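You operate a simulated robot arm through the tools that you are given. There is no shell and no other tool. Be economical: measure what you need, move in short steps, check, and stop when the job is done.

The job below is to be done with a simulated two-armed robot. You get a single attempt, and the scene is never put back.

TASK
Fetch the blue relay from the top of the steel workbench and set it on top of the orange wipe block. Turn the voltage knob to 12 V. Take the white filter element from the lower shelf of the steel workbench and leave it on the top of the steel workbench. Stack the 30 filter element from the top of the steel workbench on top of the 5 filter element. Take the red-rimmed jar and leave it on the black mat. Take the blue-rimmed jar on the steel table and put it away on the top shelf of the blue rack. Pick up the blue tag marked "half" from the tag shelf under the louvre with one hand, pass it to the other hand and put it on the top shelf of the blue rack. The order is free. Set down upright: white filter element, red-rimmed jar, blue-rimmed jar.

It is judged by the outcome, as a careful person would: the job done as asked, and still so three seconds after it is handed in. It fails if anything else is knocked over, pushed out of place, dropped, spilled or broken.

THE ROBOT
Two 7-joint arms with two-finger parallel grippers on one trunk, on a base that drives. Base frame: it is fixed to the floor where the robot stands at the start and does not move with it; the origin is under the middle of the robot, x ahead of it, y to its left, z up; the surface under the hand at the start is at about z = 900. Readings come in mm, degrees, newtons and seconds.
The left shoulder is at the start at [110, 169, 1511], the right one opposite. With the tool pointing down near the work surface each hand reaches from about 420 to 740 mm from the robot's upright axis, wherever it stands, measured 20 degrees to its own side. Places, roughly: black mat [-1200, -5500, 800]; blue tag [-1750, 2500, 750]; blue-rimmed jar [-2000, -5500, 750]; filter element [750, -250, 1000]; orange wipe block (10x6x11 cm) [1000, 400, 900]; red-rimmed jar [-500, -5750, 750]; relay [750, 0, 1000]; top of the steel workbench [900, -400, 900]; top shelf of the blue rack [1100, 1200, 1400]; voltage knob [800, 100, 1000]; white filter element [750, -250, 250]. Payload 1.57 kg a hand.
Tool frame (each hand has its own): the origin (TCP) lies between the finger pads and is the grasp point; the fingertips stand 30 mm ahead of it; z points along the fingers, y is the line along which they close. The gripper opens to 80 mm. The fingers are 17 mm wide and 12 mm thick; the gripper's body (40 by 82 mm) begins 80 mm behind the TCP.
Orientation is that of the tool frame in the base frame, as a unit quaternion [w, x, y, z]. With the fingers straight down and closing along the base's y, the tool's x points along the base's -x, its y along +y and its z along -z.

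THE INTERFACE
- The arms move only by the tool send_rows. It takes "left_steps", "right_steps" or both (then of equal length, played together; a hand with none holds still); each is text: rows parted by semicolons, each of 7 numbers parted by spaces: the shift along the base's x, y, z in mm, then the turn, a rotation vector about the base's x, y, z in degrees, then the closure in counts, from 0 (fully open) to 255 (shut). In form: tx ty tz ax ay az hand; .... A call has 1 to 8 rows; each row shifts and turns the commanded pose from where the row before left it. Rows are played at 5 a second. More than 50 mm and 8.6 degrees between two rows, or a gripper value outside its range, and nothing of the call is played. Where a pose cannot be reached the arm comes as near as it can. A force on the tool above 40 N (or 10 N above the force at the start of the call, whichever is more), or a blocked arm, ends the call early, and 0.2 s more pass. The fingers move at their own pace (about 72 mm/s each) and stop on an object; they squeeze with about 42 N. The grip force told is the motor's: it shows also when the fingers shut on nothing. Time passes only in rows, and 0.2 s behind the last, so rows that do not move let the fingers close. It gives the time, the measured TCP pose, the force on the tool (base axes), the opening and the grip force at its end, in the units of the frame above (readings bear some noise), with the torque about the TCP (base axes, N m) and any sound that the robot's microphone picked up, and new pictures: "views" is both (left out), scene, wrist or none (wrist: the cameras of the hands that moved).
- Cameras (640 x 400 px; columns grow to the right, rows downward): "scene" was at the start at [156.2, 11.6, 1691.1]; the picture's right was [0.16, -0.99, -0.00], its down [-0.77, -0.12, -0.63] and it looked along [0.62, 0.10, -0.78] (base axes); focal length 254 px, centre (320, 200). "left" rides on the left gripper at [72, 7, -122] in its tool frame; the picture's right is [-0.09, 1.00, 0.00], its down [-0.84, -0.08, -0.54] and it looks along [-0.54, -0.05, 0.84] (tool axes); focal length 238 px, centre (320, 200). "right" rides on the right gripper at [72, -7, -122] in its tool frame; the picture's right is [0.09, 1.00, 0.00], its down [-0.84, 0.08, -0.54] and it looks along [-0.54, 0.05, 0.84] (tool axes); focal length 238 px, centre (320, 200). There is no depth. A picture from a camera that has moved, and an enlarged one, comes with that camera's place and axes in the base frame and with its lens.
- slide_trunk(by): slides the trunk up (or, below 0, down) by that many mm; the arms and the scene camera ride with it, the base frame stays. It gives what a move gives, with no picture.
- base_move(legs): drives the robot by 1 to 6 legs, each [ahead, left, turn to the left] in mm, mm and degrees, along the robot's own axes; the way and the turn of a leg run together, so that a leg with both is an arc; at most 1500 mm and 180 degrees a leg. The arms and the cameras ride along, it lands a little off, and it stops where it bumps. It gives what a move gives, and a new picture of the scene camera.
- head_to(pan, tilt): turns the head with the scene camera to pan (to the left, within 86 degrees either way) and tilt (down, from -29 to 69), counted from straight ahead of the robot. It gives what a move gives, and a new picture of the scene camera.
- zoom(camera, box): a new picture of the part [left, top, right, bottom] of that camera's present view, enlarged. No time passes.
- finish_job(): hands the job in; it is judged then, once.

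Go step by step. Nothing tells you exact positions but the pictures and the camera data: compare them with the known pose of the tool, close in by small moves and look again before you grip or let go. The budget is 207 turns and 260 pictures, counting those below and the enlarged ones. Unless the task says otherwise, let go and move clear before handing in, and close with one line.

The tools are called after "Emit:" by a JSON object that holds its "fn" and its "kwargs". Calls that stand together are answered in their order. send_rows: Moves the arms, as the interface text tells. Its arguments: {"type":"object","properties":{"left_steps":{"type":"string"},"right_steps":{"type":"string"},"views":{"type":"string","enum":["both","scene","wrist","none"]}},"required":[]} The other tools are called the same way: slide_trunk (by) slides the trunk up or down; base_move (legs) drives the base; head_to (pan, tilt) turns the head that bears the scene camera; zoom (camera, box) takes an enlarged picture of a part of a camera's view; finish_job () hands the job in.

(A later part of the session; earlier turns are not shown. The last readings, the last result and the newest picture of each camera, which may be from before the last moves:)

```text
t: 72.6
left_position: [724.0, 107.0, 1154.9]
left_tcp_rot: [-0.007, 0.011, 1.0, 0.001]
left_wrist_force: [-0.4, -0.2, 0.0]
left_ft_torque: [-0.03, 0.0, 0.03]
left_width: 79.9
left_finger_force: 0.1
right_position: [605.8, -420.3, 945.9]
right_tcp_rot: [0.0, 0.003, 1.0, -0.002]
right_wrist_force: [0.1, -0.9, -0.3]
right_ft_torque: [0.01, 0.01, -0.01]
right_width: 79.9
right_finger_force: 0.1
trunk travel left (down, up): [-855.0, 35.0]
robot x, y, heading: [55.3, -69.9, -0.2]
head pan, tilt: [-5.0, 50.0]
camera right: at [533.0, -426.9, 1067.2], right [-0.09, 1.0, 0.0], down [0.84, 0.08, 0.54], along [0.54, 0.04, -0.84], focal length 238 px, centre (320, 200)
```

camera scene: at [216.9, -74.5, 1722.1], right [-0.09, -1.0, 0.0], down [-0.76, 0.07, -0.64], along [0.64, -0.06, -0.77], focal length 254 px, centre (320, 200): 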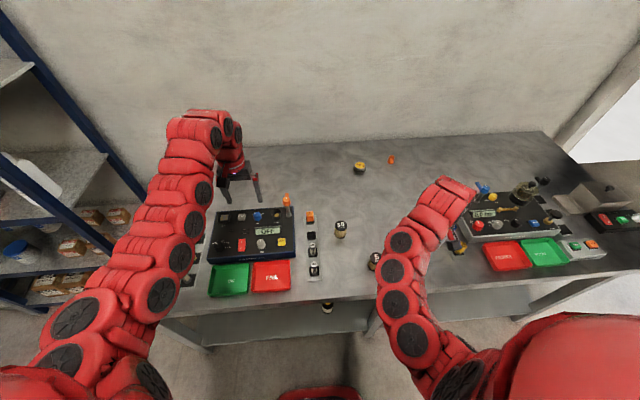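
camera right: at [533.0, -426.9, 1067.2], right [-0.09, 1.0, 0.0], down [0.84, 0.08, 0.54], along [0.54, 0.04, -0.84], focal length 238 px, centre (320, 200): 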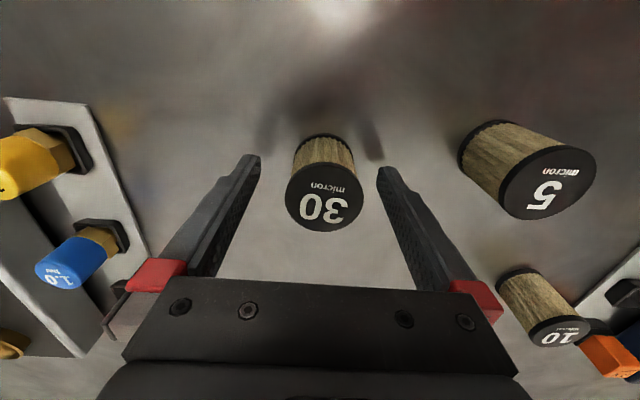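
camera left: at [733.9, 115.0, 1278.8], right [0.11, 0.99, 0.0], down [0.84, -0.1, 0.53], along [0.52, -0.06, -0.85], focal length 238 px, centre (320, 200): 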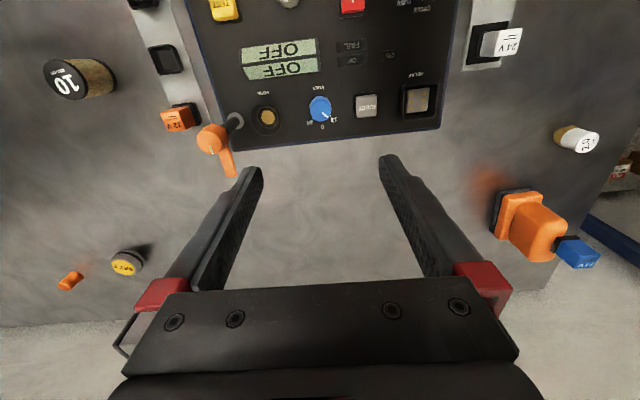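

Emit:
{"fn": "send_rows", "kwargs": {"right_steps": "0 0 -5 0 0 0 0;0 0 0 0 0 0 120;0 0 0 0 0 0 255;0 0 0 0 0 0 255;0 0 0 0 0 0 255;0 0 20 0 0 0 255;0 0 40 0 0 0 255;0 0 0 0 0 0 255", "views": "wrist"}}

```text
t: 74.4
left_position: [724.7, 107.5, 1155.0]
left_tcp_rot: [-0.008, 0.01, 1.0, 0.001]
left_wrist_force: [-0.1, -0.2, -0.2]
left_ft_torque: [-0.03, 0.01, -0.01]
left_width: 79.9
left_finger_force: 0.0
right_position: [604.9, -418.2, 999.0]
right_tcp_rot: [0.0, 0.004, 1.0, -0.003]
right_wrist_force: [0.3, 0.0, -0.6]
right_ft_torque: [-0.02, -0.03, -0.01]
right_width: 43.4
right_finger_force: 42.0
trunk travel left (down, up): [-855.0, 35.0]
robot x, y, heading: [52.7, -66.1, -0.1]
head pan, tilt: [-5.0, 50.0]
camera right: at [532.3, -424.6, 1121.8], right [-0.09, 1.0, -0.01], down [0.84, 0.08, 0.54], along [0.54, 0.04, -0.84], focal length 238 px, centre (320, 200)
```

right: 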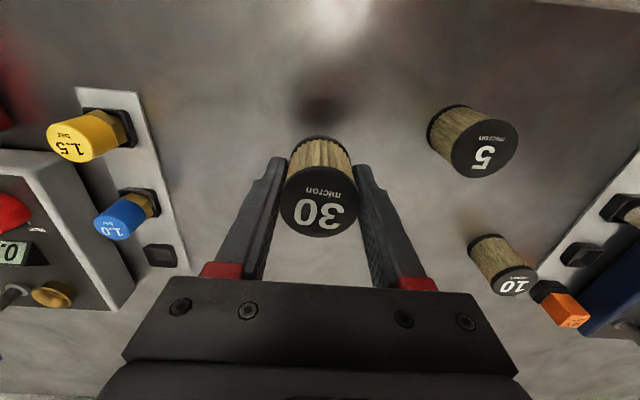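

Holding 30. Raise and move over the 5, then check alignment.

Emit:
{"fn": "send_rows", "kwargs": {"right_steps": "0 10 40 0 0 0 255;-5 30 25 0 0 0 255;-6 40 0 0 0 0 255;-6 40 0 0 0 0 255;-5 3 0 0 0 0 255;0 0 0 0 0 0 255", "views": "wrist"}}

```text
t: 75.8
left_position: [725.2, 107.6, 1154.6]
left_tcp_rot: [-0.007, 0.011, 1.0, 0.001]
left_wrist_force: [-0.2, 0.6, -0.5]
left_ft_torque: [0.06, -0.02, 0.02]
left_width: 79.9
left_finger_force: 0.1
right_position: [579.0, -305.3, 1044.0]
right_tcp_rot: [0.002, 0.002, 1.0, -0.004]
right_wrist_force: [-1.2, 0.5, -0.5]
right_ft_torque: [0.0, -0.01, 0.03]
right_width: 43.1
right_finger_force: 42.3
right hand out of reach, approached as far as the arm can: row 2, 3
trunk travel left (down, up): [-855.0, 35.0]
robot x, y, heading: [55.4, -64.8, -0.3]
head pan, tilt: [-5.0, 50.0]
camera right: at [505.8, -311.5, 1165.1], right [-0.09, 1.0, -0.01], down [0.83, 0.08, 0.54], along [0.54, 0.04, -0.84], focal length 238 px, centre (320, 200)
```

right: 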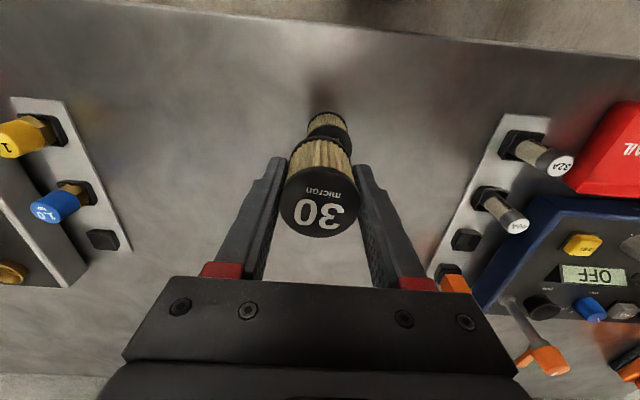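

Emit:
{"fn": "send_rows", "kwargs": {"right_steps": "1 5 -15 0 0 0 255;1 1 -15 0 0 0 255;0 0 -8 0 0 0 255;0 0 0 0 0 0 255", "views": "wrist"}}

Emit:
{"fn": "zoom", "kwargs": {"camera": "right", "box": [230, 80, 410, 250]}}

```text
t: 76.8
left_position: [725.2, 106.7, 1154.7]
left_tcp_rot: [-0.007, 0.01, 1.0, 0.001]
left_wrist_force: [0.3, -0.2, 0.2]
left_ft_torque: [0.02, -0.02, 0.01]
left_width: 79.9
left_finger_force: 0.1
right_position: [581.3, -299.8, 1007.2]
right_tcp_rot: [0.0, 0.002, 1.0, -0.002]
right_wrist_force: [-0.3, 0.7, -0.7]
right_ft_torque: [0.0, 0.0, 0.0]
right_width: 43.7
right_finger_force: 42.0
trunk travel left (down, up): [-855.0, 35.0]
robot x, y, heading: [57.6, -69.3, -0.5]
head pan, tilt: [-5.0, 50.0]
camera right: at [507.9, -305.2, 1128.3], right [-0.09, 1.0, -0.01], down [0.84, 0.08, 0.54], along [0.54, 0.04, -0.84], focal length 238 px, centre (320, 200)
```

right: 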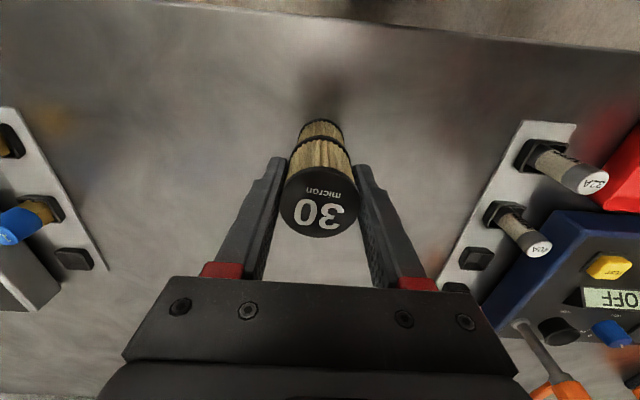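

```text
2.35 times, centred on (320, 165) of right
camera zoom: at [507.9, -305.2, 1128.3], right [-0.09, 1.0, -0.01], down [0.84, 0.08, 0.54], along [0.54, 0.04, -0.84], focal length 561 px, centre (320, 282)
```

zoom: 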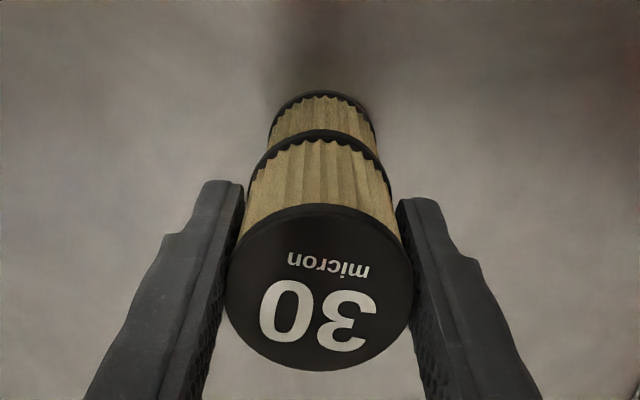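

Emit:
{"fn": "send_rows", "kwargs": {"right_steps": "4 0 -5 0 0 0 255;0 0 -3 0 0 0 255;0 0 -2 0 0 0 255;0 0 0 0 0 0 255", "views": "none"}}

Emit:
{"fn": "zoom", "kwargs": {"camera": "right", "box": [230, 80, 410, 250]}}

```text
t: 77.8
left_position: [724.7, 107.3, 1154.4]
left_tcp_rot: [-0.008, 0.011, 1.0, 0.001]
left_wrist_force: [0.2, 0.3, 0.1]
left_ft_torque: [0.03, -0.02, 0.0]
left_width: 80.0
left_finger_force: 0.0
right_position: [584.4, -300.0, 996.7]
right_tcp_rot: [0.0, 0.002, 1.0, -0.002]
right_wrist_force: [0.0, 1.0, -0.2]
right_ft_torque: [-0.02, 0.01, 0.05]
right_width: 43.4
right_finger_force: 41.9
trunk travel left (down, up): [-855.0, 35.0]
robot x, y, heading: [55.8, -66.5, -0.3]
head pan, tilt: [-5.0, 50.0]
```

```text
2.35 times, centred on (320, 165) of right
camera zoom: at [511.9, -305.7, 1118.7], right [-0.09, 1.0, 0.0], down [0.84, 0.08, 0.54], along [0.54, 0.04, -0.84], focal length 561 px, centre (320, 282)
```

zoom: 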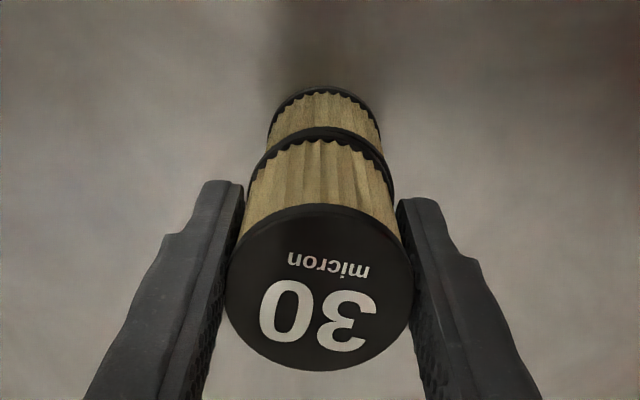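

Emit:
{"fn": "send_rows", "kwargs": {"right_steps": "0 1.5 -2 0 0 0 255;0 0 -2 0 0 0 255;0 0 -2 0 0 0 255;0 0 -2 0 0 0 255;0 0 0 0 0 0 255", "views": "none"}}

Emit:
{"fn": "zoom", "kwargs": {"camera": "right", "box": [230, 80, 410, 250]}}

```text
t: 79.0
left_position: [722.2, 108.9, 1156.9]
left_tcp_rot: [-0.007, 0.011, 1.0, 0.0]
left_wrist_force: [0.5, -0.2, -0.5]
left_ft_torque: [0.02, -0.02, 0.03]
left_width: 80.0
left_finger_force: 0.1
right_position: [584.3, -297.8, 990.5]
right_tcp_rot: [0.003, 0.003, 1.0, -0.003]
right_wrist_force: [4.4, -1.1, 39.3]
right_ft_torque: [-0.02, -0.23, 0.02]
right_width: 43.6
right_finger_force: 42.2
trunk travel left (down, up): [-855.0, 35.0]
robot x, y, heading: [56.5, -62.2, -0.1]
head pan, tilt: [-5.0, 50.0]
```

```text
2.35 times, centred on (320, 165) of right
camera zoom: at [509.7, -303.9, 1112.4], right [-0.09, 1.0, -0.01], down [0.83, 0.08, 0.55], along [0.54, 0.04, -0.84], focal length 561 px, centre (320, 282)
```

zoom: 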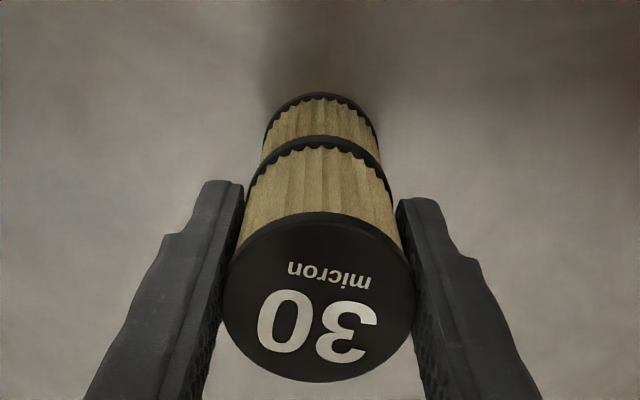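

Contact; the stack looks aligned. Relieve force, release and rise.

Emit:
{"fn": "send_rows", "kwargs": {"right_steps": "0 0 2 0 0 0 255;0 0 0 0 0 0 180;0 0 0 0 0 0 0;0 0 0 0 0 0 0;0 0 0 0 0 0 0;0 0 20 0 0 0 0;0 0 30 0 0 0 0;0 0 0 0 0 0 0", "views": "wrist"}}

```text
t: 80.8
left_position: [726.5, 108.0, 1155.1]
left_tcp_rot: [-0.008, 0.011, 1.0, 0.0]
left_wrist_force: [0.5, 0.4, -0.2]
left_ft_torque: [0.03, 0.03, 0.01]
left_width: 79.8
left_finger_force: 0.0
right_position: [586.7, -298.9, 1040.1]
right_tcp_rot: [0.0, 0.002, 1.0, -0.002]
right_wrist_force: [-0.7, 0.3, 0.0]
right_ft_torque: [0.06, -0.01, -0.03]
right_width: 79.7
right_finger_force: 0.1
trunk travel left (down, up): [-855.0, 35.0]
robot x, y, heading: [57.1, -68.4, -0.2]
head pan, tilt: [-5.0, 50.0]
camera right: at [513.0, -305.2, 1162.7], right [-0.09, 1.0, -0.01], down [0.84, 0.08, 0.54], along [0.54, 0.04, -0.84], focal length 238 px, centre (320, 200)
```

right: 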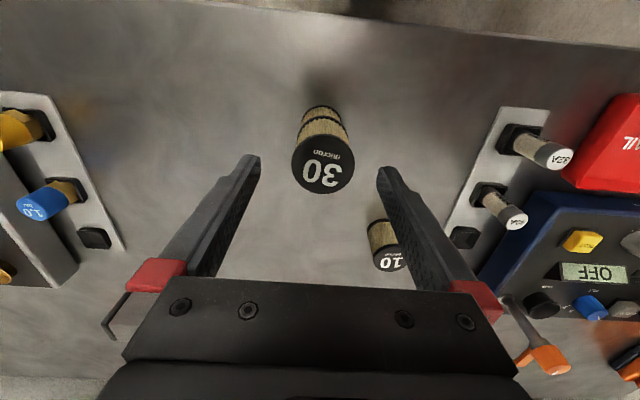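

Stacked well. Next the white filter on the lower shelf: raise the right hand, back the robot off, and look.

Emit:
{"fn": "send_rows", "kwargs": {"right_steps": "0 0 40 0 0 0 0;0 -20 30 0 0 0 0;0 0 0 0 0 0 0", "views": "none"}}

Emit:
{"fn": "base_move", "kwargs": {"legs": [[-320, 0, 0], [0, 85, 0]]}}

Emit:
{"fn": "head_to", "kwargs": {"pan": -10, "tilt": 50}}

```text
t: 81.6
left_position: [724.0, 108.8, 1154.6]
left_tcp_rot: [-0.009, 0.01, 1.0, 0.0]
left_wrist_force: [-0.8, 0.1, -1.9]
left_ft_torque: [0.0, -0.01, -0.04]
left_width: 80.0
left_finger_force: 0.1
right_position: [582.7, -312.6, 1043.1]
right_tcp_rot: [0.002, 0.003, 1.0, -0.006]
right_wrist_force: [-0.7, 0.2, -0.3]
right_ft_torque: [0.03, 0.04, 0.01]
right_width: 80.1
right_finger_force: 0.0
right hand out of reach, approached as far as the arm can: row 1, 2
trunk travel left (down, up): [-855.0, 35.0]
robot x, y, heading: [58.0, -68.1, -0.3]
head pan, tilt: [-5.0, 50.0]
```

```text
t: 84.4
left_position: [404.3, 189.3, 1156.4]
left_tcp_rot: [-0.008, 0.013, 1.0, 0.001]
left_wrist_force: [0.8, -0.4, 0.2]
left_ft_torque: [0.02, 0.02, 0.0]
left_width: 79.9
left_finger_force: 0.1
right_position: [259.0, -231.1, 1042.9]
right_tcp_rot: [0.003, 0.005, 1.0, -0.005]
right_wrist_force: [0.1, -0.2, 0.5]
right_ft_torque: [0.0, 0.02, -0.05]
right_width: 79.8
right_finger_force: 0.1
trunk travel left (down, up): [-855.0, 35.0]
robot x, y, heading: [-261.7, 24.3, -0.5]
head pan, tilt: [-5.0, 50.0]
camera scene: at [-107.9, 8.9, 1722.5], right [-0.1, -1.0, 0.0], down [-0.76, 0.07, -0.64], along [0.64, -0.06, -0.77], focal length 254 px, centre (320, 200)
```

scene: 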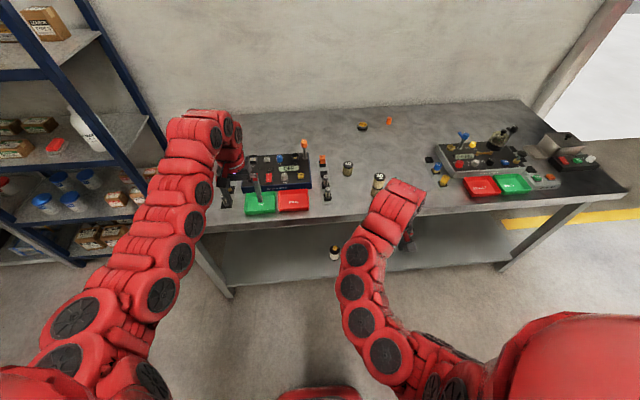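

```text
t: 85.1
left_position: [404.0, 190.7, 1155.4]
left_tcp_rot: [-0.007, 0.014, 1.0, 0.0]
left_wrist_force: [0.6, -0.5, -0.4]
left_ft_torque: [-0.05, 0.0, -0.02]
left_width: 80.1
left_finger_force: 0.1
right_position: [259.9, -229.3, 1044.8]
right_tcp_rot: [0.003, 0.005, 1.0, -0.005]
right_wrist_force: [0.1, -0.1, 0.4]
right_ft_torque: [0.01, -0.03, 0.05]
right_width: 80.2
right_finger_force: 0.0
trunk travel left (down, up): [-855.0, 35.0]
robot x, y, heading: [-262.9, 18.6, -0.5]
head pan, tilt: [-10.0, 50.0]
camera scene: at [-108.4, 5.8, 1722.5], right [-0.18, -0.98, 0.0], down [-0.75, 0.14, -0.64], along [0.63, -0.12, -0.77], focal length 254 px, centre (320, 200)
```

scene: 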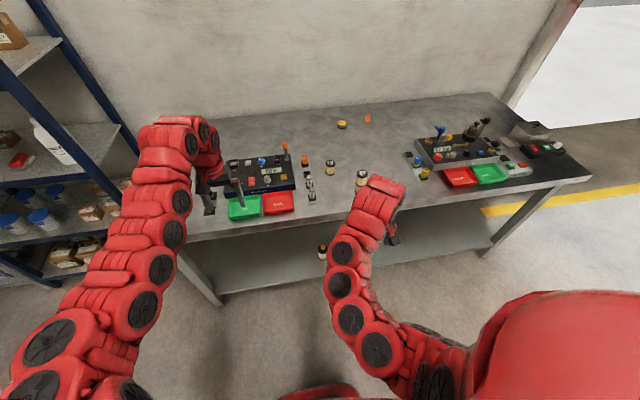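

Emit:
{"fn": "zoom", "kwargs": {"camera": "scene", "box": [280, 220, 370, 290]}}

Emit:
{"fn": "send_rows", "kwargs": {"left_steps": "-30 10 -40 0 0 0 0;-30 10 -40 0 0 0 0;-30 10 -40 0 0 0 0;-30 10 -40 0 0 0 0;-30 0 -40 0 0 0 0;-30 0 -40 0 0 0 0;-30 0 -20 0 0 0 0;0 0 0 0 0 0 0", "right_steps": "0 0 -20 0 -7.5 0 0;0 0 -20 0 -7.5 0 0;0 0 -20 0 -7.5 0 0;0 10 -20 0 -7.5 0 0;0 10 -20 0 -7.5 0 0;0 10 -20 0 -7.5 0 0;0 10 -20 0 0 0 0;0 0 0 0 0 0 0", "views": "scene"}}

```text
5.71 times, centred on (325, 255) of scene
camera zoom: at [-108.4, 5.8, 1722.5], right [-0.18, -0.98, 0.0], down [-0.75, 0.14, -0.64], along [0.63, -0.12, -0.77], focal length 1449 px, centre (291, -114)
```

zoom: 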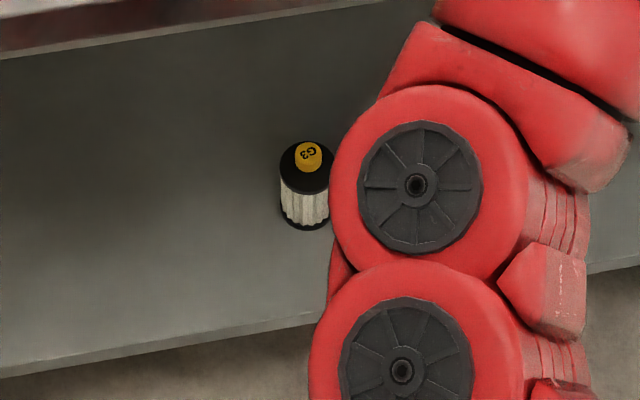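

```text
refused: row 1 steps farther than a row can; nothing moved
```

Emit:
{"fn": "send_rows", "kwargs": {"left_steps": "-28 8 -38 0 0 0 0;-28 8 -38 0 0 0 0;-28 8 -38 0 0 0 0;-28 8 -38 0 0 0 0;-28 0 -38 0 0 0 0;-28 0 -38 0 0 0 0;-28 0 -20 0 0 0 0;0 0 0 0 0 0 0", "right_steps": "0 0 -20 0 -7.5 0 0;0 0 -20 0 -7.5 0 0;0 0 -20 0 -7.5 0 0;0 10 -20 0 -7.5 0 0;0 10 -20 0 -7.5 0 0;0 10 -20 0 -7.5 0 0;0 10 -20 0 0 0 0;0 0 0 0 0 0 0", "views": "scene"}}

```text
t: 86.9
left_position: [217.7, 223.0, 902.0]
left_tcp_rot: [-0.008, 0.013, 1.0, 0.001]
left_wrist_force: [0.5, 1.0, 0.7]
left_ft_torque: [0.0, -0.01, 0.02]
left_width: 80.1
left_finger_force: 0.1
left hand out of reach, approached as far as the arm can: row 2
right_position: [260.2, -191.1, 901.9]
right_tcp_rot: [0.385, 0.007, 0.923, -0.003]
right_wrist_force: [0.2, 0.0, 0.6]
right_ft_torque: [-0.01, 0.05, -0.01]
right_width: 79.9
right_finger_force: 0.0
trunk travel left (down, up): [-855.0, 35.0]
robot x, y, heading: [-266.4, 21.4, -0.7]
head pan, tilt: [-10.0, 50.0]
camera scene: at [-107.5, 4.0, 1722.4], right [-0.18, -0.98, 0.0], down [-0.75, 0.14, -0.64], along [0.63, -0.12, -0.77], focal length 254 px, centre (320, 200)
```

scene: 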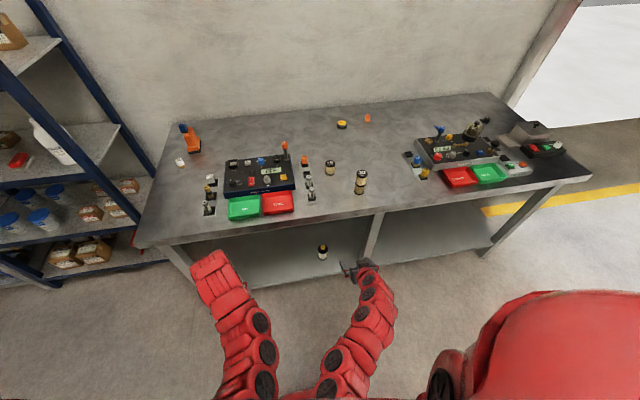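

Clear view; everything is in place. Lower the trunk 600 mm.

Emit:
{"fn": "slide_trunk", "kwargs": {"by": -590}}

Emit:
{"fn": "head_to", "kwargs": {"pan": -10, "tilt": 30}}

```text
refused: -590 is not a number from -400 to 400
```

```text
t: 87.7
left_position: [217.9, 222.1, 903.3]
left_tcp_rot: [-0.009, 0.013, 1.0, 0.001]
left_wrist_force: [-0.7, -0.4, 0.1]
left_ft_torque: [-0.03, 0.0, 0.0]
left_width: 79.9
left_finger_force: 0.0
right_position: [259.8, -190.6, 904.2]
right_tcp_rot: [0.385, 0.006, 0.923, -0.002]
right_wrist_force: [0.0, -0.7, -0.5]
right_ft_torque: [0.02, 0.02, 0.02]
right_width: 79.8
right_finger_force: 0.1
trunk travel left (down, up): [-855.0, 35.0]
robot x, y, heading: [-265.9, 16.2, -0.4]
head pan, tilt: [-10.0, 30.0]
camera scene: at [-95.2, 1.8, 1751.9], right [-0.18, -0.98, 0.0], down [-0.49, 0.09, -0.87], along [0.85, -0.16, -0.5], focal length 254 px, centre (320, 200)
```

scene: 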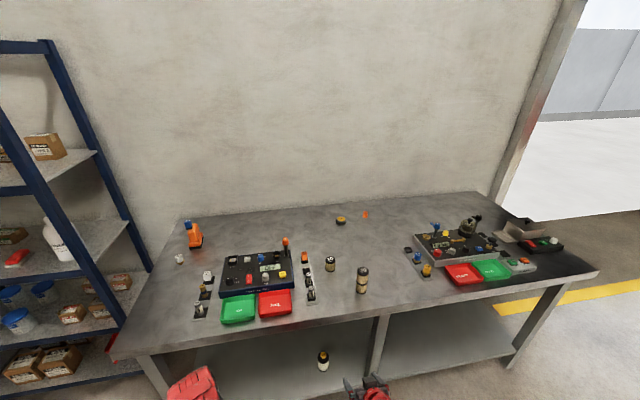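

Emit:
{"fn": "slide_trunk", "kwargs": {"by": -300}}

Emit:
{"fn": "slide_trunk", "kwargs": {"by": -290}}

Emit:
{"fn": "head_to", "kwargs": {"pan": -10, "tilt": 38}}

```text
t: 90.7
left_position: [217.7, 222.5, 603.9]
left_tcp_rot: [-0.008, 0.014, 1.0, 0.001]
left_wrist_force: [1.0, 0.6, 0.3]
left_ft_torque: [0.01, -0.04, -0.02]
left_width: 79.9
left_finger_force: 0.2
right_position: [259.4, -191.3, 603.6]
right_tcp_rot: [0.385, 0.006, 0.923, -0.002]
right_wrist_force: [-0.1, -0.1, 0.0]
right_ft_torque: [0.01, -0.02, 0.03]
right_width: 80.0
right_finger_force: 0.1
trunk travel left (down, up): [-555.0, 335.0]
robot x, y, heading: [-266.8, 19.3, -0.5]
head pan, tilt: [-10.0, 30.0]
```

```text
t: 93.6
left_position: [218.3, 222.2, 313.2]
left_tcp_rot: [-0.008, 0.013, 1.0, 0.001]
left_wrist_force: [0.2, -1.3, 0.1]
left_ft_torque: [-0.01, 0.04, 0.01]
left_width: 79.9
left_finger_force: 0.0
right_position: [260.6, -189.7, 314.3]
right_tcp_rot: [0.385, 0.007, 0.923, -0.002]
right_wrist_force: [0.3, 0.2, 0.5]
right_ft_torque: [-0.01, -0.03, 0.03]
right_width: 80.1
right_finger_force: 0.0
trunk travel left (down, up): [-265.0, 625.0]
robot x, y, heading: [-266.4, 19.1, -0.6]
head pan, tilt: [-10.0, 30.0]
```

```text
t: 94.3
left_position: [219.1, 222.6, 312.8]
left_tcp_rot: [-0.007, 0.013, 1.0, 0.001]
left_wrist_force: [0.4, 0.0, -0.1]
left_ft_torque: [-0.01, 0.01, 0.0]
left_width: 79.8
left_finger_force: 0.1
right_position: [260.0, -190.7, 313.1]
right_tcp_rot: [0.385, 0.006, 0.923, -0.002]
right_wrist_force: [0.2, 0.7, -0.3]
right_ft_torque: [-0.01, 0.03, 0.01]
right_width: 80.2
right_finger_force: 0.0
trunk travel left (down, up): [-265.0, 625.0]
robot x, y, heading: [-268.5, 18.8, -0.4]
head pan, tilt: [-10.0, 38.0]
camera scene: at [-99.1, 2.5, 1149.7], right [-0.18, -0.98, 0.0], down [-0.6, 0.11, -0.79], along [0.78, -0.14, -0.62], focal length 254 px, centre (320, 200)
```

scene: 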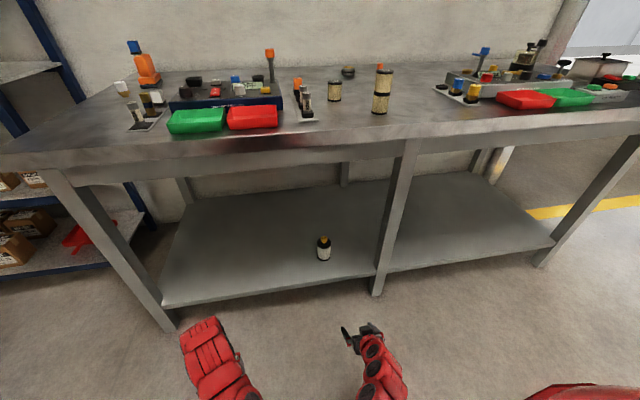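

The white filter stands at ≈(652,-145), shelf z≈250. Drive in so the right hand is in front of it.

Emit:
{"fn": "base_move", "kwargs": {"legs": [[205, 35, 0]]}}

Emit:
{"fn": "zoom", "kwargs": {"camera": "right", "box": [0, 0, 640, 400]}}

```text
t: 96.0
left_position: [425.7, 255.3, 313.5]
left_tcp_rot: [-0.007, 0.013, 1.0, 0.001]
left_wrist_force: [-0.3, 0.2, -0.1]
left_ft_torque: [0.0, -0.03, 0.01]
left_width: 80.0
left_finger_force: 0.1
right_position: [467.5, -157.1, 313.7]
right_tcp_rot: [0.385, 0.005, 0.923, -0.002]
right_wrist_force: [-0.4, 0.1, -0.2]
right_ft_torque: [0.03, 0.01, 0.04]
right_width: 80.0
right_finger_force: 0.0
trunk travel left (down, up): [-265.0, 625.0]
robot x, y, heading: [-59.0, 53.3, -0.5]
head pan, tilt: [-10.0, 38.0]
camera scene: at [108.7, 35.6, 1149.6], right [-0.18, -0.98, 0.0], down [-0.61, 0.11, -0.79], along [0.77, -0.14, -0.62], focal length 254 px, centre (320, 200)
```

scene: 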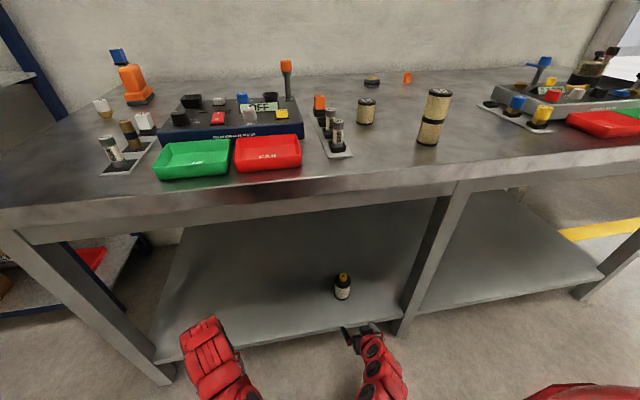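

```text
1.00 times, centred on (320, 200) of right (not enlarged: the box is as wide or as high as the picture)
camera zoom: at [328.7, -162.5, 348.2], right [-0.05, 1.0, -0.06], down [0.2, 0.07, 0.98], along [0.98, 0.04, -0.21], focal length 238 px, centre (320, 200)
```

zoom: 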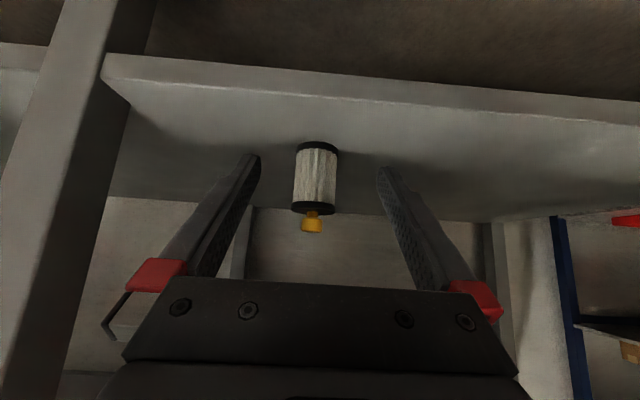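

Emit:
{"fn": "send_rows", "kwargs": {"right_steps": "30 -2 0 0 0 0 0;30 -1 0 0 0 0 0;0 0 0 0 0 0 0", "views": "wrist"}}

```text
t: 96.8
left_position: [426.0, 256.0, 313.0]
left_tcp_rot: [-0.008, 0.014, 1.0, 0.001]
left_wrist_force: [0.2, 0.8, 0.5]
left_ft_torque: [0.0, -0.05, 0.02]
left_width: 79.9
left_finger_force: 0.0
right_position: [526.8, -157.9, 312.7]
right_tcp_rot: [0.384, 0.007, 0.923, -0.002]
right_wrist_force: [-0.4, -0.8, 1.0]
right_ft_torque: [0.02, 0.01, -0.02]
right_width: 80.1
right_finger_force: 0.0
trunk travel left (down, up): [-265.0, 625.0]
robot x, y, heading: [-56.1, 51.9, -0.6]
head pan, tilt: [-10.0, 38.0]
camera right: at [388.2, -164.8, 347.1], right [-0.05, 1.0, -0.06], down [0.21, 0.07, 0.98], along [0.98, 0.04, -0.21], focal length 238 px, centre (320, 200)
```

right: 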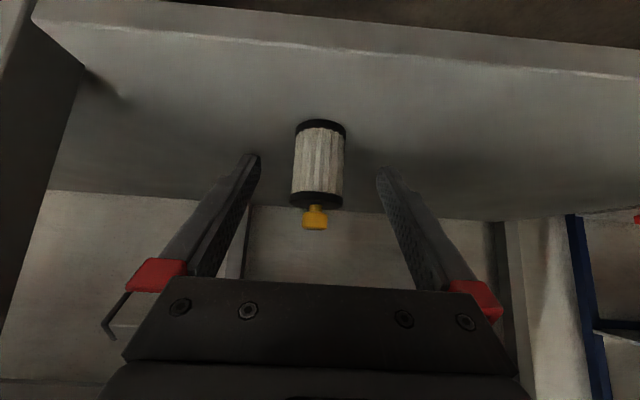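

Element is at (620,-158), dia ≈54, body z≈232–298. Move in and grip.

Emit:
{"fn": "send_rows", "kwargs": {"right_steps": "28 0 -5 0 0 0 0;28 0 -10 0 0 0 0;28 0 -14 0 0 0 0;0 0 0 0 0 0 0", "views": "wrist"}}

```text
t: 97.8
left_position: [427.2, 254.8, 312.8]
left_tcp_rot: [-0.008, 0.013, 1.0, 0.001]
left_wrist_force: [0.3, 0.2, 0.5]
left_ft_torque: [0.07, -0.03, -0.06]
left_width: 80.0
left_finger_force: 0.1
right_position: [611.2, -159.7, 282.9]
right_tcp_rot: [0.385, 0.006, 0.923, -0.002]
right_wrist_force: [-0.1, 0.6, 0.2]
right_ft_torque: [0.03, -0.04, 0.0]
right_width: 79.9
right_finger_force: 0.1
trunk travel left (down, up): [-265.0, 625.0]
robot x, y, heading: [-55.2, 49.1, -0.3]
head pan, tilt: [-10.0, 38.0]
camera right: at [472.0, -164.9, 318.0], right [-0.05, 1.0, -0.06], down [0.2, 0.07, 0.98], along [0.98, 0.04, -0.21], focal length 238 px, centre (320, 200)
```

right: 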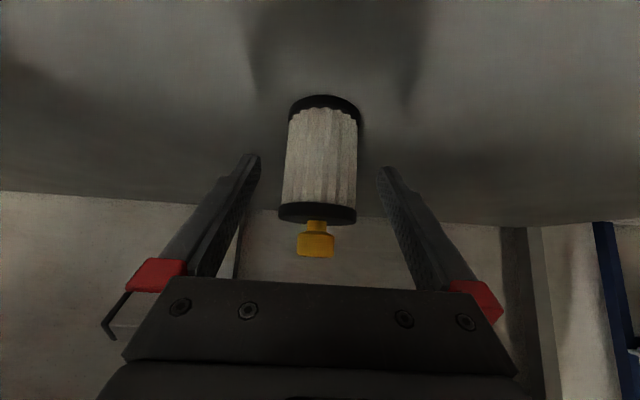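

Refined: element center x≈650, shelf z≈208. Advance 32 mm, lower 15, and close.

Emit:
{"fn": "send_rows", "kwargs": {"right_steps": "16 0 -7 0 0 0 0;16 0 -7 0 0 0 0;0 0 0 0 0 0 0", "views": "wrist"}}

```text
t: 98.6
left_position: [425.1, 254.1, 313.0]
left_tcp_rot: [-0.008, 0.013, 1.0, 0.001]
left_wrist_force: [0.7, 0.3, -0.2]
left_ft_torque: [-0.01, -0.02, -0.01]
left_width: 80.2
left_finger_force: 0.0
right_position: [642.8, -159.5, 268.9]
right_tcp_rot: [0.384, 0.006, 0.923, -0.002]
right_wrist_force: [0.3, -0.4, 0.2]
right_ft_torque: [-0.01, -0.01, 0.01]
right_width: 79.9
right_finger_force: 0.0
trunk travel left (down, up): [-265.0, 625.0]
robot x, y, heading: [-58.6, 52.6, -0.3]
head pan, tilt: [-10.0, 38.0]
camera right: at [503.7, -164.7, 304.1], right [-0.05, 1.0, -0.06], down [0.21, 0.07, 0.98], along [0.98, 0.04, -0.21], focal length 238 px, centre (320, 200)
```

right: 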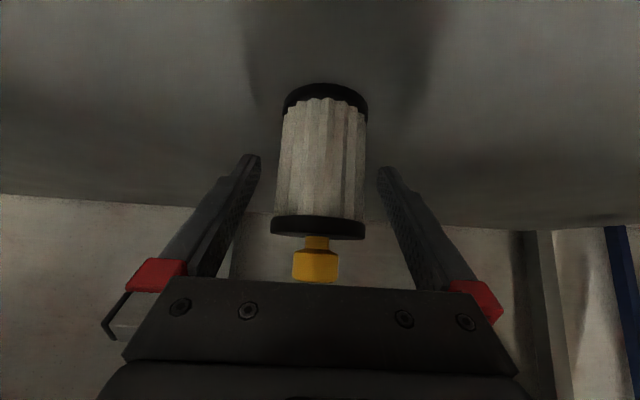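

Emit:
{"fn": "send_rows", "kwargs": {"right_steps": "4 0 -2 0 0 0 60;0 0 0 0 0 0 150;0 0 0 0 0 0 255;0 0 0 0 0 0 255;0 0 0 0 0 0 255;0 0 15 0 0 0 255;0 0 25 0 0 0 255;0 0 0 0 0 0 255", "views": "wrist"}}

```text
t: 100.4
left_position: [425.0, 256.0, 312.9]
left_tcp_rot: [-0.008, 0.014, 1.0, 0.001]
left_wrist_force: [-0.5, -0.4, -0.2]
left_ft_torque: [-0.04, 0.01, 0.01]
left_width: 80.1
left_finger_force: 0.0
right_position: [646.4, -158.4, 305.1]
right_tcp_rot: [0.385, 0.005, 0.923, -0.001]
right_wrist_force: [0.9, 0.7, -2.3]
right_ft_torque: [0.0, 0.03, 0.0]
right_width: 62.4
right_finger_force: 41.7
trunk travel left (down, up): [-265.0, 625.0]
robot x, y, heading: [-57.9, 55.0, -0.5]
head pan, tilt: [-10.0, 38.0]
camera right: at [508.0, -165.2, 341.0], right [-0.05, 1.0, -0.06], down [0.21, 0.07, 0.98], along [0.98, 0.04, -0.21], focal length 238 px, centre (320, 200)
```

right: 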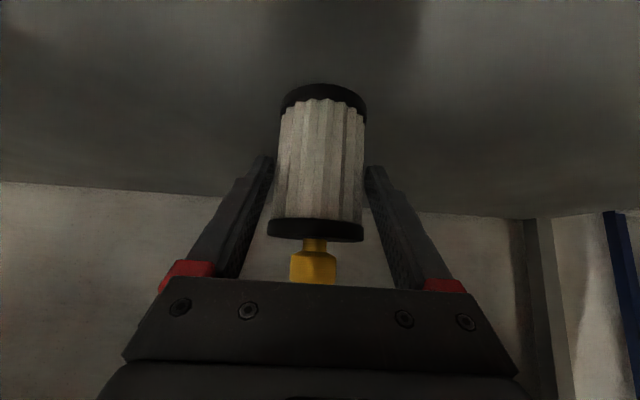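

Got it (62 mm wide). Back out from under the bench, then raise the trunk.

Emit:
{"fn": "base_move", "kwargs": {"legs": [[-280, 0, 0]]}}

Emit:
{"fn": "slide_trunk", "kwargs": {"by": 320}}

Emit:
{"fn": "slide_trunk", "kwargs": {"by": 300}}

Emit:
{"fn": "send_rows", "kwargs": {"right_steps": "0 0 40 0 0 0 255;0 0 40 0 0 0 255;0 0 40 0 0 0 255;0 0 0 0 0 0 255", "views": "none"}}

Emit:
{"fn": "base_move", "kwargs": {"legs": [[0, -270, 0]]}}

```text
t: 102.3
left_position: [144.4, 259.1, 313.9]
left_tcp_rot: [-0.008, 0.012, 1.0, 0.001]
left_wrist_force: [0.3, 0.6, 0.2]
left_ft_torque: [0.01, 0.0, -0.01]
left_width: 80.1
left_finger_force: 0.0
right_position: [366.0, -158.7, 306.2]
right_tcp_rot: [0.385, 0.006, 0.923, -0.001]
right_wrist_force: [1.4, -0.3, -1.5]
right_ft_torque: [0.0, 0.06, -0.02]
right_width: 62.4
right_finger_force: 41.9
trunk travel left (down, up): [-265.0, 625.0]
robot x, y, heading: [-341.0, 56.1, -0.1]
head pan, tilt: [-10.0, 38.0]
camera scene: at [-172.8, 37.8, 1149.7], right [-0.18, -0.98, 0.0], down [-0.61, 0.11, -0.79], along [0.77, -0.14, -0.62], focal length 254 px, centre (320, 200)
```

scene: 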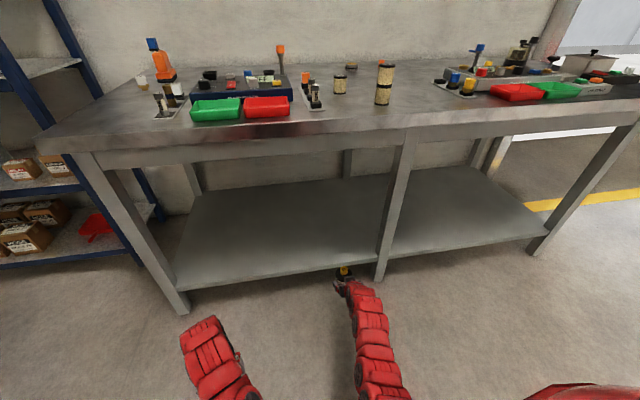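

```text
t: 105.5
left_position: [145.3, 256.5, 632.8]
left_tcp_rot: [-0.008, 0.012, 1.0, 0.001]
left_wrist_force: [0.2, -0.4, 0.3]
left_ft_torque: [-0.01, 0.01, 0.01]
left_width: 79.9
left_finger_force: 0.1
right_position: [366.9, -156.7, 626.3]
right_tcp_rot: [0.384, 0.006, 0.923, -0.002]
right_wrist_force: [0.4, 0.3, -1.4]
right_ft_torque: [0.03, 0.01, 0.01]
right_width: 62.0
right_finger_force: 42.5
trunk travel left (down, up): [-585.0, 305.0]
robot x, y, heading: [-342.7, 53.9, -0.3]
head pan, tilt: [-10.0, 38.0]
```

```text
t: 108.5
left_position: [144.0, 258.0, 933.4]
left_tcp_rot: [-0.008, 0.012, 1.0, 0.002]
left_wrist_force: [0.4, -0.5, -0.4]
left_ft_torque: [0.02, 0.02, -0.01]
left_width: 79.9
left_finger_force: 0.1
right_position: [366.9, -157.6, 925.2]
right_tcp_rot: [0.385, 0.006, 0.923, -0.002]
right_wrist_force: [-0.3, 0.0, -1.1]
right_ft_torque: [-0.02, 0.01, 0.0]
right_width: 61.8
right_finger_force: 41.7
trunk travel left (down, up): [-885.0, 5.0]
robot x, y, heading: [-337.2, 54.3, -0.3]
head pan, tilt: [-10.0, 38.0]
```

```text
t: 109.5
left_position: [144.5, 258.6, 932.9]
left_tcp_rot: [-0.008, 0.012, 1.0, 0.001]
left_wrist_force: [1.4, 0.8, -0.2]
left_ft_torque: [-0.03, 0.02, 0.0]
left_width: 79.9
left_finger_force: 0.1
right_position: [363.5, -157.5, 1047.0]
right_tcp_rot: [0.385, 0.006, 0.923, -0.002]
right_wrist_force: [-0.7, -0.6, -1.9]
right_ft_torque: [0.02, 0.02, -0.02]
right_width: 62.0
right_finger_force: 42.5
trunk travel left (down, up): [-885.0, 5.0]
robot x, y, heading: [-339.9, 54.0, -0.6]
head pan, tilt: [-10.0, 38.0]
```

```text
t: 111.4
left_position: [142.6, -14.1, 934.4]
left_tcp_rot: [-0.008, 0.012, 1.0, 0.0]
left_wrist_force: [0.5, -0.6, 0.3]
left_ft_torque: [0.01, -0.04, 0.01]
left_width: 80.2
left_finger_force: 0.1
right_position: [363.1, -428.8, 1047.0]
right_tcp_rot: [0.385, 0.006, 0.923, -0.002]
right_wrist_force: [0.2, -0.4, -1.5]
right_ft_torque: [-0.02, 0.06, 0.02]
right_width: 62.2
right_finger_force: 42.2
trunk travel left (down, up): [-885.0, 5.0]
robot x, y, heading: [-344.8, -217.3, -0.6]
head pan, tilt: [-10.0, 38.0]
camera scene: at [-174.3, -234.0, 1769.6], right [-0.18, -0.98, 0.0], down [-0.61, 0.11, -0.79], along [0.77, -0.14, -0.62], focal length 254 px, centre (320, 200)
```

scene: 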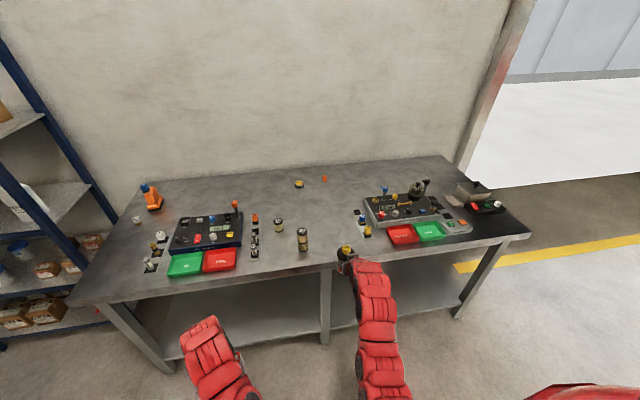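

Emit:
{"fn": "base_move", "kwargs": {"legs": [[245, 0, 0]]}}

Emit:
{"fn": "send_rows", "kwargs": {"right_steps": "0 0 -25 0 0 0 255;0 0 -25 0 0 0 255;0 0 -15 0 0 0 255;0 0 0 0 0 0 255", "views": "wrist"}}

```text
t: 113.2
left_position: [387.4, -19.4, 933.3]
left_tcp_rot: [-0.008, 0.015, 1.0, 0.001]
left_wrist_force: [0.5, 1.0, 0.3]
left_ft_torque: [0.01, 0.0, -0.02]
left_width: 80.0
left_finger_force: 0.1
right_position: [604.4, -436.7, 1046.5]
right_tcp_rot: [0.385, 0.007, 0.923, -0.002]
right_wrist_force: [0.6, 0.0, -1.8]
right_ft_torque: [-0.01, 0.06, -0.01]
right_width: 62.0
right_finger_force: 42.3
trunk travel left (down, up): [-885.0, 5.0]
robot x, y, heading: [-93.8, -217.8, -0.8]
head pan, tilt: [-10.0, 38.0]
camera scene: at [68.4, -238.6, 1769.7], right [-0.19, -0.98, 0.0], down [-0.6, 0.11, -0.79], along [0.77, -0.15, -0.62], focal length 254 px, centre (320, 200)
```

scene: 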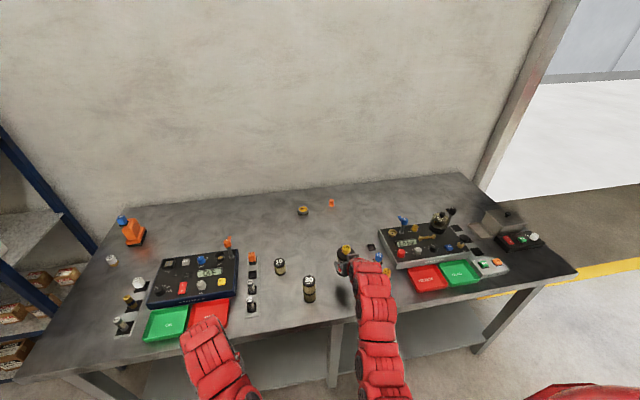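

```text
t: 114.2
left_position: [386.7, -20.1, 933.2]
left_tcp_rot: [-0.008, 0.015, 1.0, 0.001]
left_wrist_force: [0.7, -0.1, 0.2]
left_ft_torque: [0.0, 0.0, -0.01]
left_width: 79.9
left_finger_force: 0.1
right_position: [603.9, -436.7, 980.4]
right_tcp_rot: [0.385, 0.007, 0.923, -0.004]
right_wrist_force: [0.7, -0.5, -1.7]
right_ft_torque: [-0.01, 0.07, -0.01]
right_width: 61.8
right_finger_force: 41.8
trunk travel left (down, up): [-885.0, 5.0]
robot x, y, heading: [-96.3, -221.3, -0.9]
head pan, tilt: [-10.0, 38.0]
camera right: at [465.4, -442.2, 1015.0], right [-0.05, 1.0, -0.06], down [0.2, 0.07, 0.98], along [0.98, 0.03, -0.21], focal length 238 px, centre (320, 200)
```

right: 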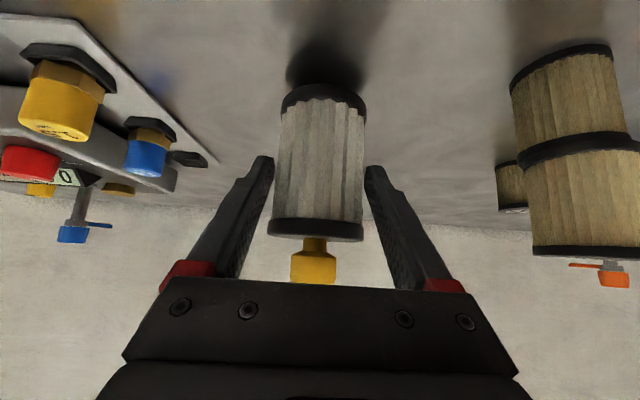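

Emit:
{"fn": "send_rows", "kwargs": {"right_steps": "0 0 -8 0 0 0 255;0 0 -5 0 0 0 255;0 0 -3 0 0 0 255;0 0 -3 0 0 0 255;0 0 -3 0 0 0 255;0 0 -3 0 0 0 255;0 0 0 0 0 0 255", "views": "none"}}

```text
t: 115.8
left_position: [383.2, -18.7, 934.5]
left_tcp_rot: [-0.006, 0.014, 1.0, 0.002]
left_wrist_force: [0.0, -0.2, 0.6]
left_ft_torque: [0.02, 0.02, 0.0]
left_width: 80.1
left_finger_force: 0.0
right_position: [603.8, -437.9, 960.3]
right_tcp_rot: [0.389, 0.008, 0.921, -0.004]
right_wrist_force: [6.7, -4.1, 35.7]
right_ft_torque: [-0.13, -0.96, 0.13]
right_width: 62.2
right_finger_force: 42.4
trunk travel left (down, up): [-885.0, 5.0]
robot x, y, heading: [-100.4, -220.2, -0.7]
head pan, tilt: [-10.0, 38.0]
```

Contact. Relieve, release and back away along the tool axis.

Emit:
{"fn": "send_rows", "kwargs": {"right_steps": "0 0 2.5 0 0 0 255;0 0 0 0 0 0 200;0 0 0 0 0 0 60;0 0 0 0 0 0 0;0 0 0 0 0 0 0;-20 0 20 0 0 0 0;-30 0 30 0 0 0 0;-30 0 35 0 0 0 0", "views": "wrist"}}

```text
t: 117.6
left_position: [387.4, -19.2, 932.6]
left_tcp_rot: [-0.007, 0.015, 1.0, 0.001]
left_wrist_force: [0.3, -0.2, -0.5]
left_ft_torque: [0.02, 0.01, -0.01]
left_width: 80.1
left_finger_force: 0.0
right_position: [523.5, -437.9, 1043.2]
right_tcp_rot: [0.385, 0.007, 0.923, -0.002]
right_wrist_force: [0.8, 0.2, 0.8]
right_ft_torque: [-0.04, -0.02, 0.0]
right_width: 80.1
right_finger_force: 0.1
trunk travel left (down, up): [-885.0, 5.0]
robot x, y, heading: [-95.9, -222.4, -0.8]
head pan, tilt: [-10.0, 38.0]
camera right: at [384.5, -442.9, 1077.3], right [-0.05, 1.0, -0.06], down [0.21, 0.07, 0.98], along [0.98, 0.03, -0.21], focal length 238 px, centre (320, 200)
```

right: 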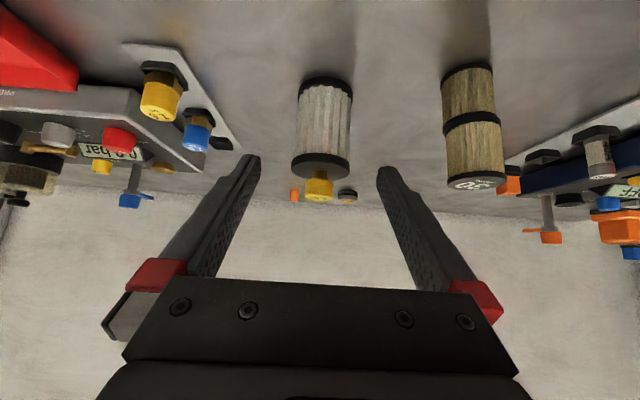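

All bench work done. Now back away and turn right towards the far area with the jars.

Emit:
{"fn": "base_move", "kwargs": {"legs": [[-450, 0, 0], [0, 0, -90]]}}

Emit:
{"fn": "head_to", "kwargs": {"pan": 0, "tilt": 15}}

```text
t: 124.1
left_position: [-336.4, -696.4, 932.7]
left_tcp_rot: [-0.004, 0.711, 0.703, 0.005]
left_wrist_force: [-0.1, -0.1, 0.7]
left_ft_torque: [0.0, -0.02, -0.02]
left_width: 79.7
left_finger_force: 0.1
right_position: [-755.1, -838.7, 1042.0]
right_tcp_rot: [0.272, 0.653, 0.652, -0.272]
right_wrist_force: [0.2, -0.5, 0.5]
right_ft_torque: [-0.02, 0.01, -0.03]
right_width: 80.0
right_finger_force: 0.0
trunk travel left (down, up): [-885.0, 5.0]
robot x, y, heading: [-544.0, -215.5, -89.9]
head pan, tilt: [-10.0, 38.0]
camera scene: at [-560.3, -380.4, 1769.6], right [-0.99, 0.17, 0.0], down [0.1, 0.61, -0.79], along [-0.13, -0.78, -0.62], focal length 254 px, centre (320, 200)
```

scene: 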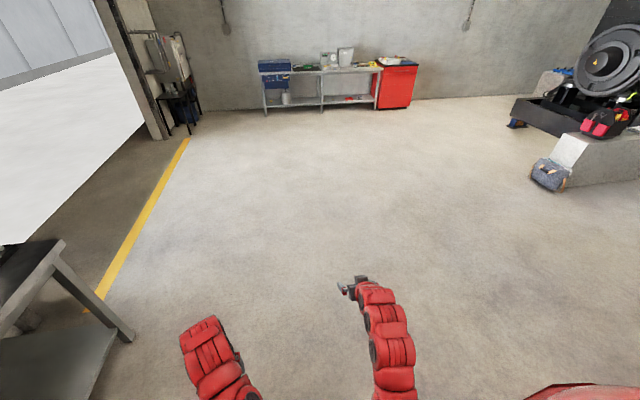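

```text
t: 125.0
left_position: [-337.7, -696.3, 934.2]
left_tcp_rot: [-0.005, 0.711, 0.703, 0.006]
left_wrist_force: [0.4, 0.1, -0.3]
left_ft_torque: [0.0, -0.01, 0.0]
left_width: 80.3
left_finger_force: 0.0
right_position: [-754.9, -839.9, 1041.8]
right_tcp_rot: [0.273, 0.653, 0.653, -0.272]
right_wrist_force: [-0.3, 0.6, 1.0]
right_ft_torque: [0.02, -0.01, -0.01]
right_width: 80.3
right_finger_force: 0.0
trunk travel left (down, up): [-885.0, 5.0]
robot x, y, heading: [-548.1, -215.1, -89.6]
head pan, tilt: [0.0, 15.0]
camera scene: at [-545.3, -388.8, 1806.1], right [-1.0, 0.0, 0.0], down [0.0, 0.26, -0.97], along [0.0, -0.97, -0.26], focal length 254 px, centre (320, 200)
```

scene: 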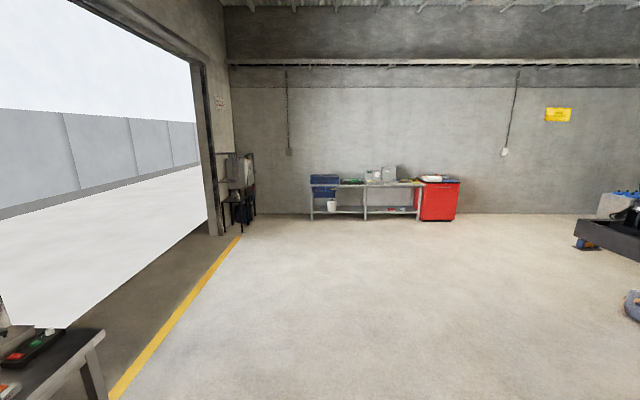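

A steel table stands at the far wall. Drive over there.

Emit:
{"fn": "base_move", "kwargs": {"legs": [[1500, 0, 0], [1500, -150, 0], [1000, -150, 0]]}}

Emit:
{"fn": "head_to", "kwargs": {"pan": 0, "tilt": 35}}

```text
refused: leg 2 is longer than a leg can be; nothing moved
```

```text
t: 125.8
left_position: [-337.8, -694.6, 934.0]
left_tcp_rot: [-0.005, 0.711, 0.703, 0.006]
left_wrist_force: [-0.1, 0.2, 0.1]
left_ft_torque: [0.03, -0.02, 0.01]
left_width: 79.9
left_finger_force: 0.2
right_position: [-753.6, -840.1, 1042.4]
right_tcp_rot: [0.273, 0.653, 0.652, -0.272]
right_wrist_force: [0.4, -0.2, -0.3]
right_ft_torque: [0.0, -0.01, 0.01]
right_width: 80.2
right_finger_force: 0.1
trunk travel left (down, up): [-885.0, 5.0]
robot x, y, heading: [-547.8, -218.3, -89.6]
head pan, tilt: [0.0, 35.0]
camera scene: at [-545.3, -383.4, 1774.3], right [-1.0, 0.0, 0.0], down [0.0, 0.57, -0.82], along [0.0, -0.82, -0.57], focal length 254 px, centre (320, 200)
```

scene: 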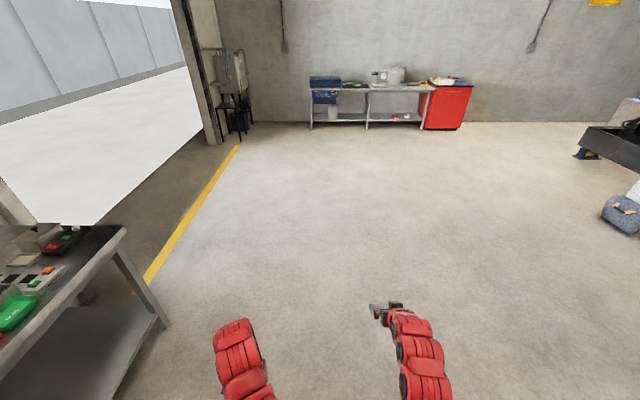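

Emit:
{"fn": "base_move", "kwargs": {"legs": [[1490, -100, 0], [1490, -100, 0], [1050, -100, 0]]}}

```text
t: 145.2
left_position: [-556.6, -4703.6, 933.6]
left_tcp_rot: [-0.005, 0.699, 0.715, 0.006]
left_wrist_force: [0.1, -0.4, -0.3]
left_ft_torque: [-0.01, -0.01, -0.02]
left_width: 80.0
left_finger_force: 0.1
right_position: [-967.7, -4861.9, 1041.4]
right_tcp_rot: [0.278, 0.641, 0.664, -0.267]
right_wrist_force: [1.4, -1.1, -0.6]
right_ft_torque: [0.01, 0.01, -0.02]
right_width: 80.0
right_finger_force: 0.1
trunk travel left (down, up): [-885.0, 5.0]
robot x, y, heading: [-781.4, -4225.7, -87.7]
head pan, tilt: [0.0, 35.0]
camera scene: at [-775.7, -4398.6, 1774.2], right [-1.0, -0.04, 0.0], down [-0.02, 0.57, -0.82], along [0.03, -0.82, -0.57], focal length 254 px, centre (320, 200)
```

scene: 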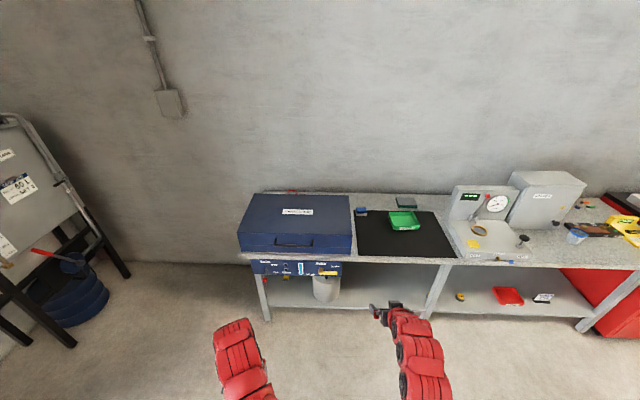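

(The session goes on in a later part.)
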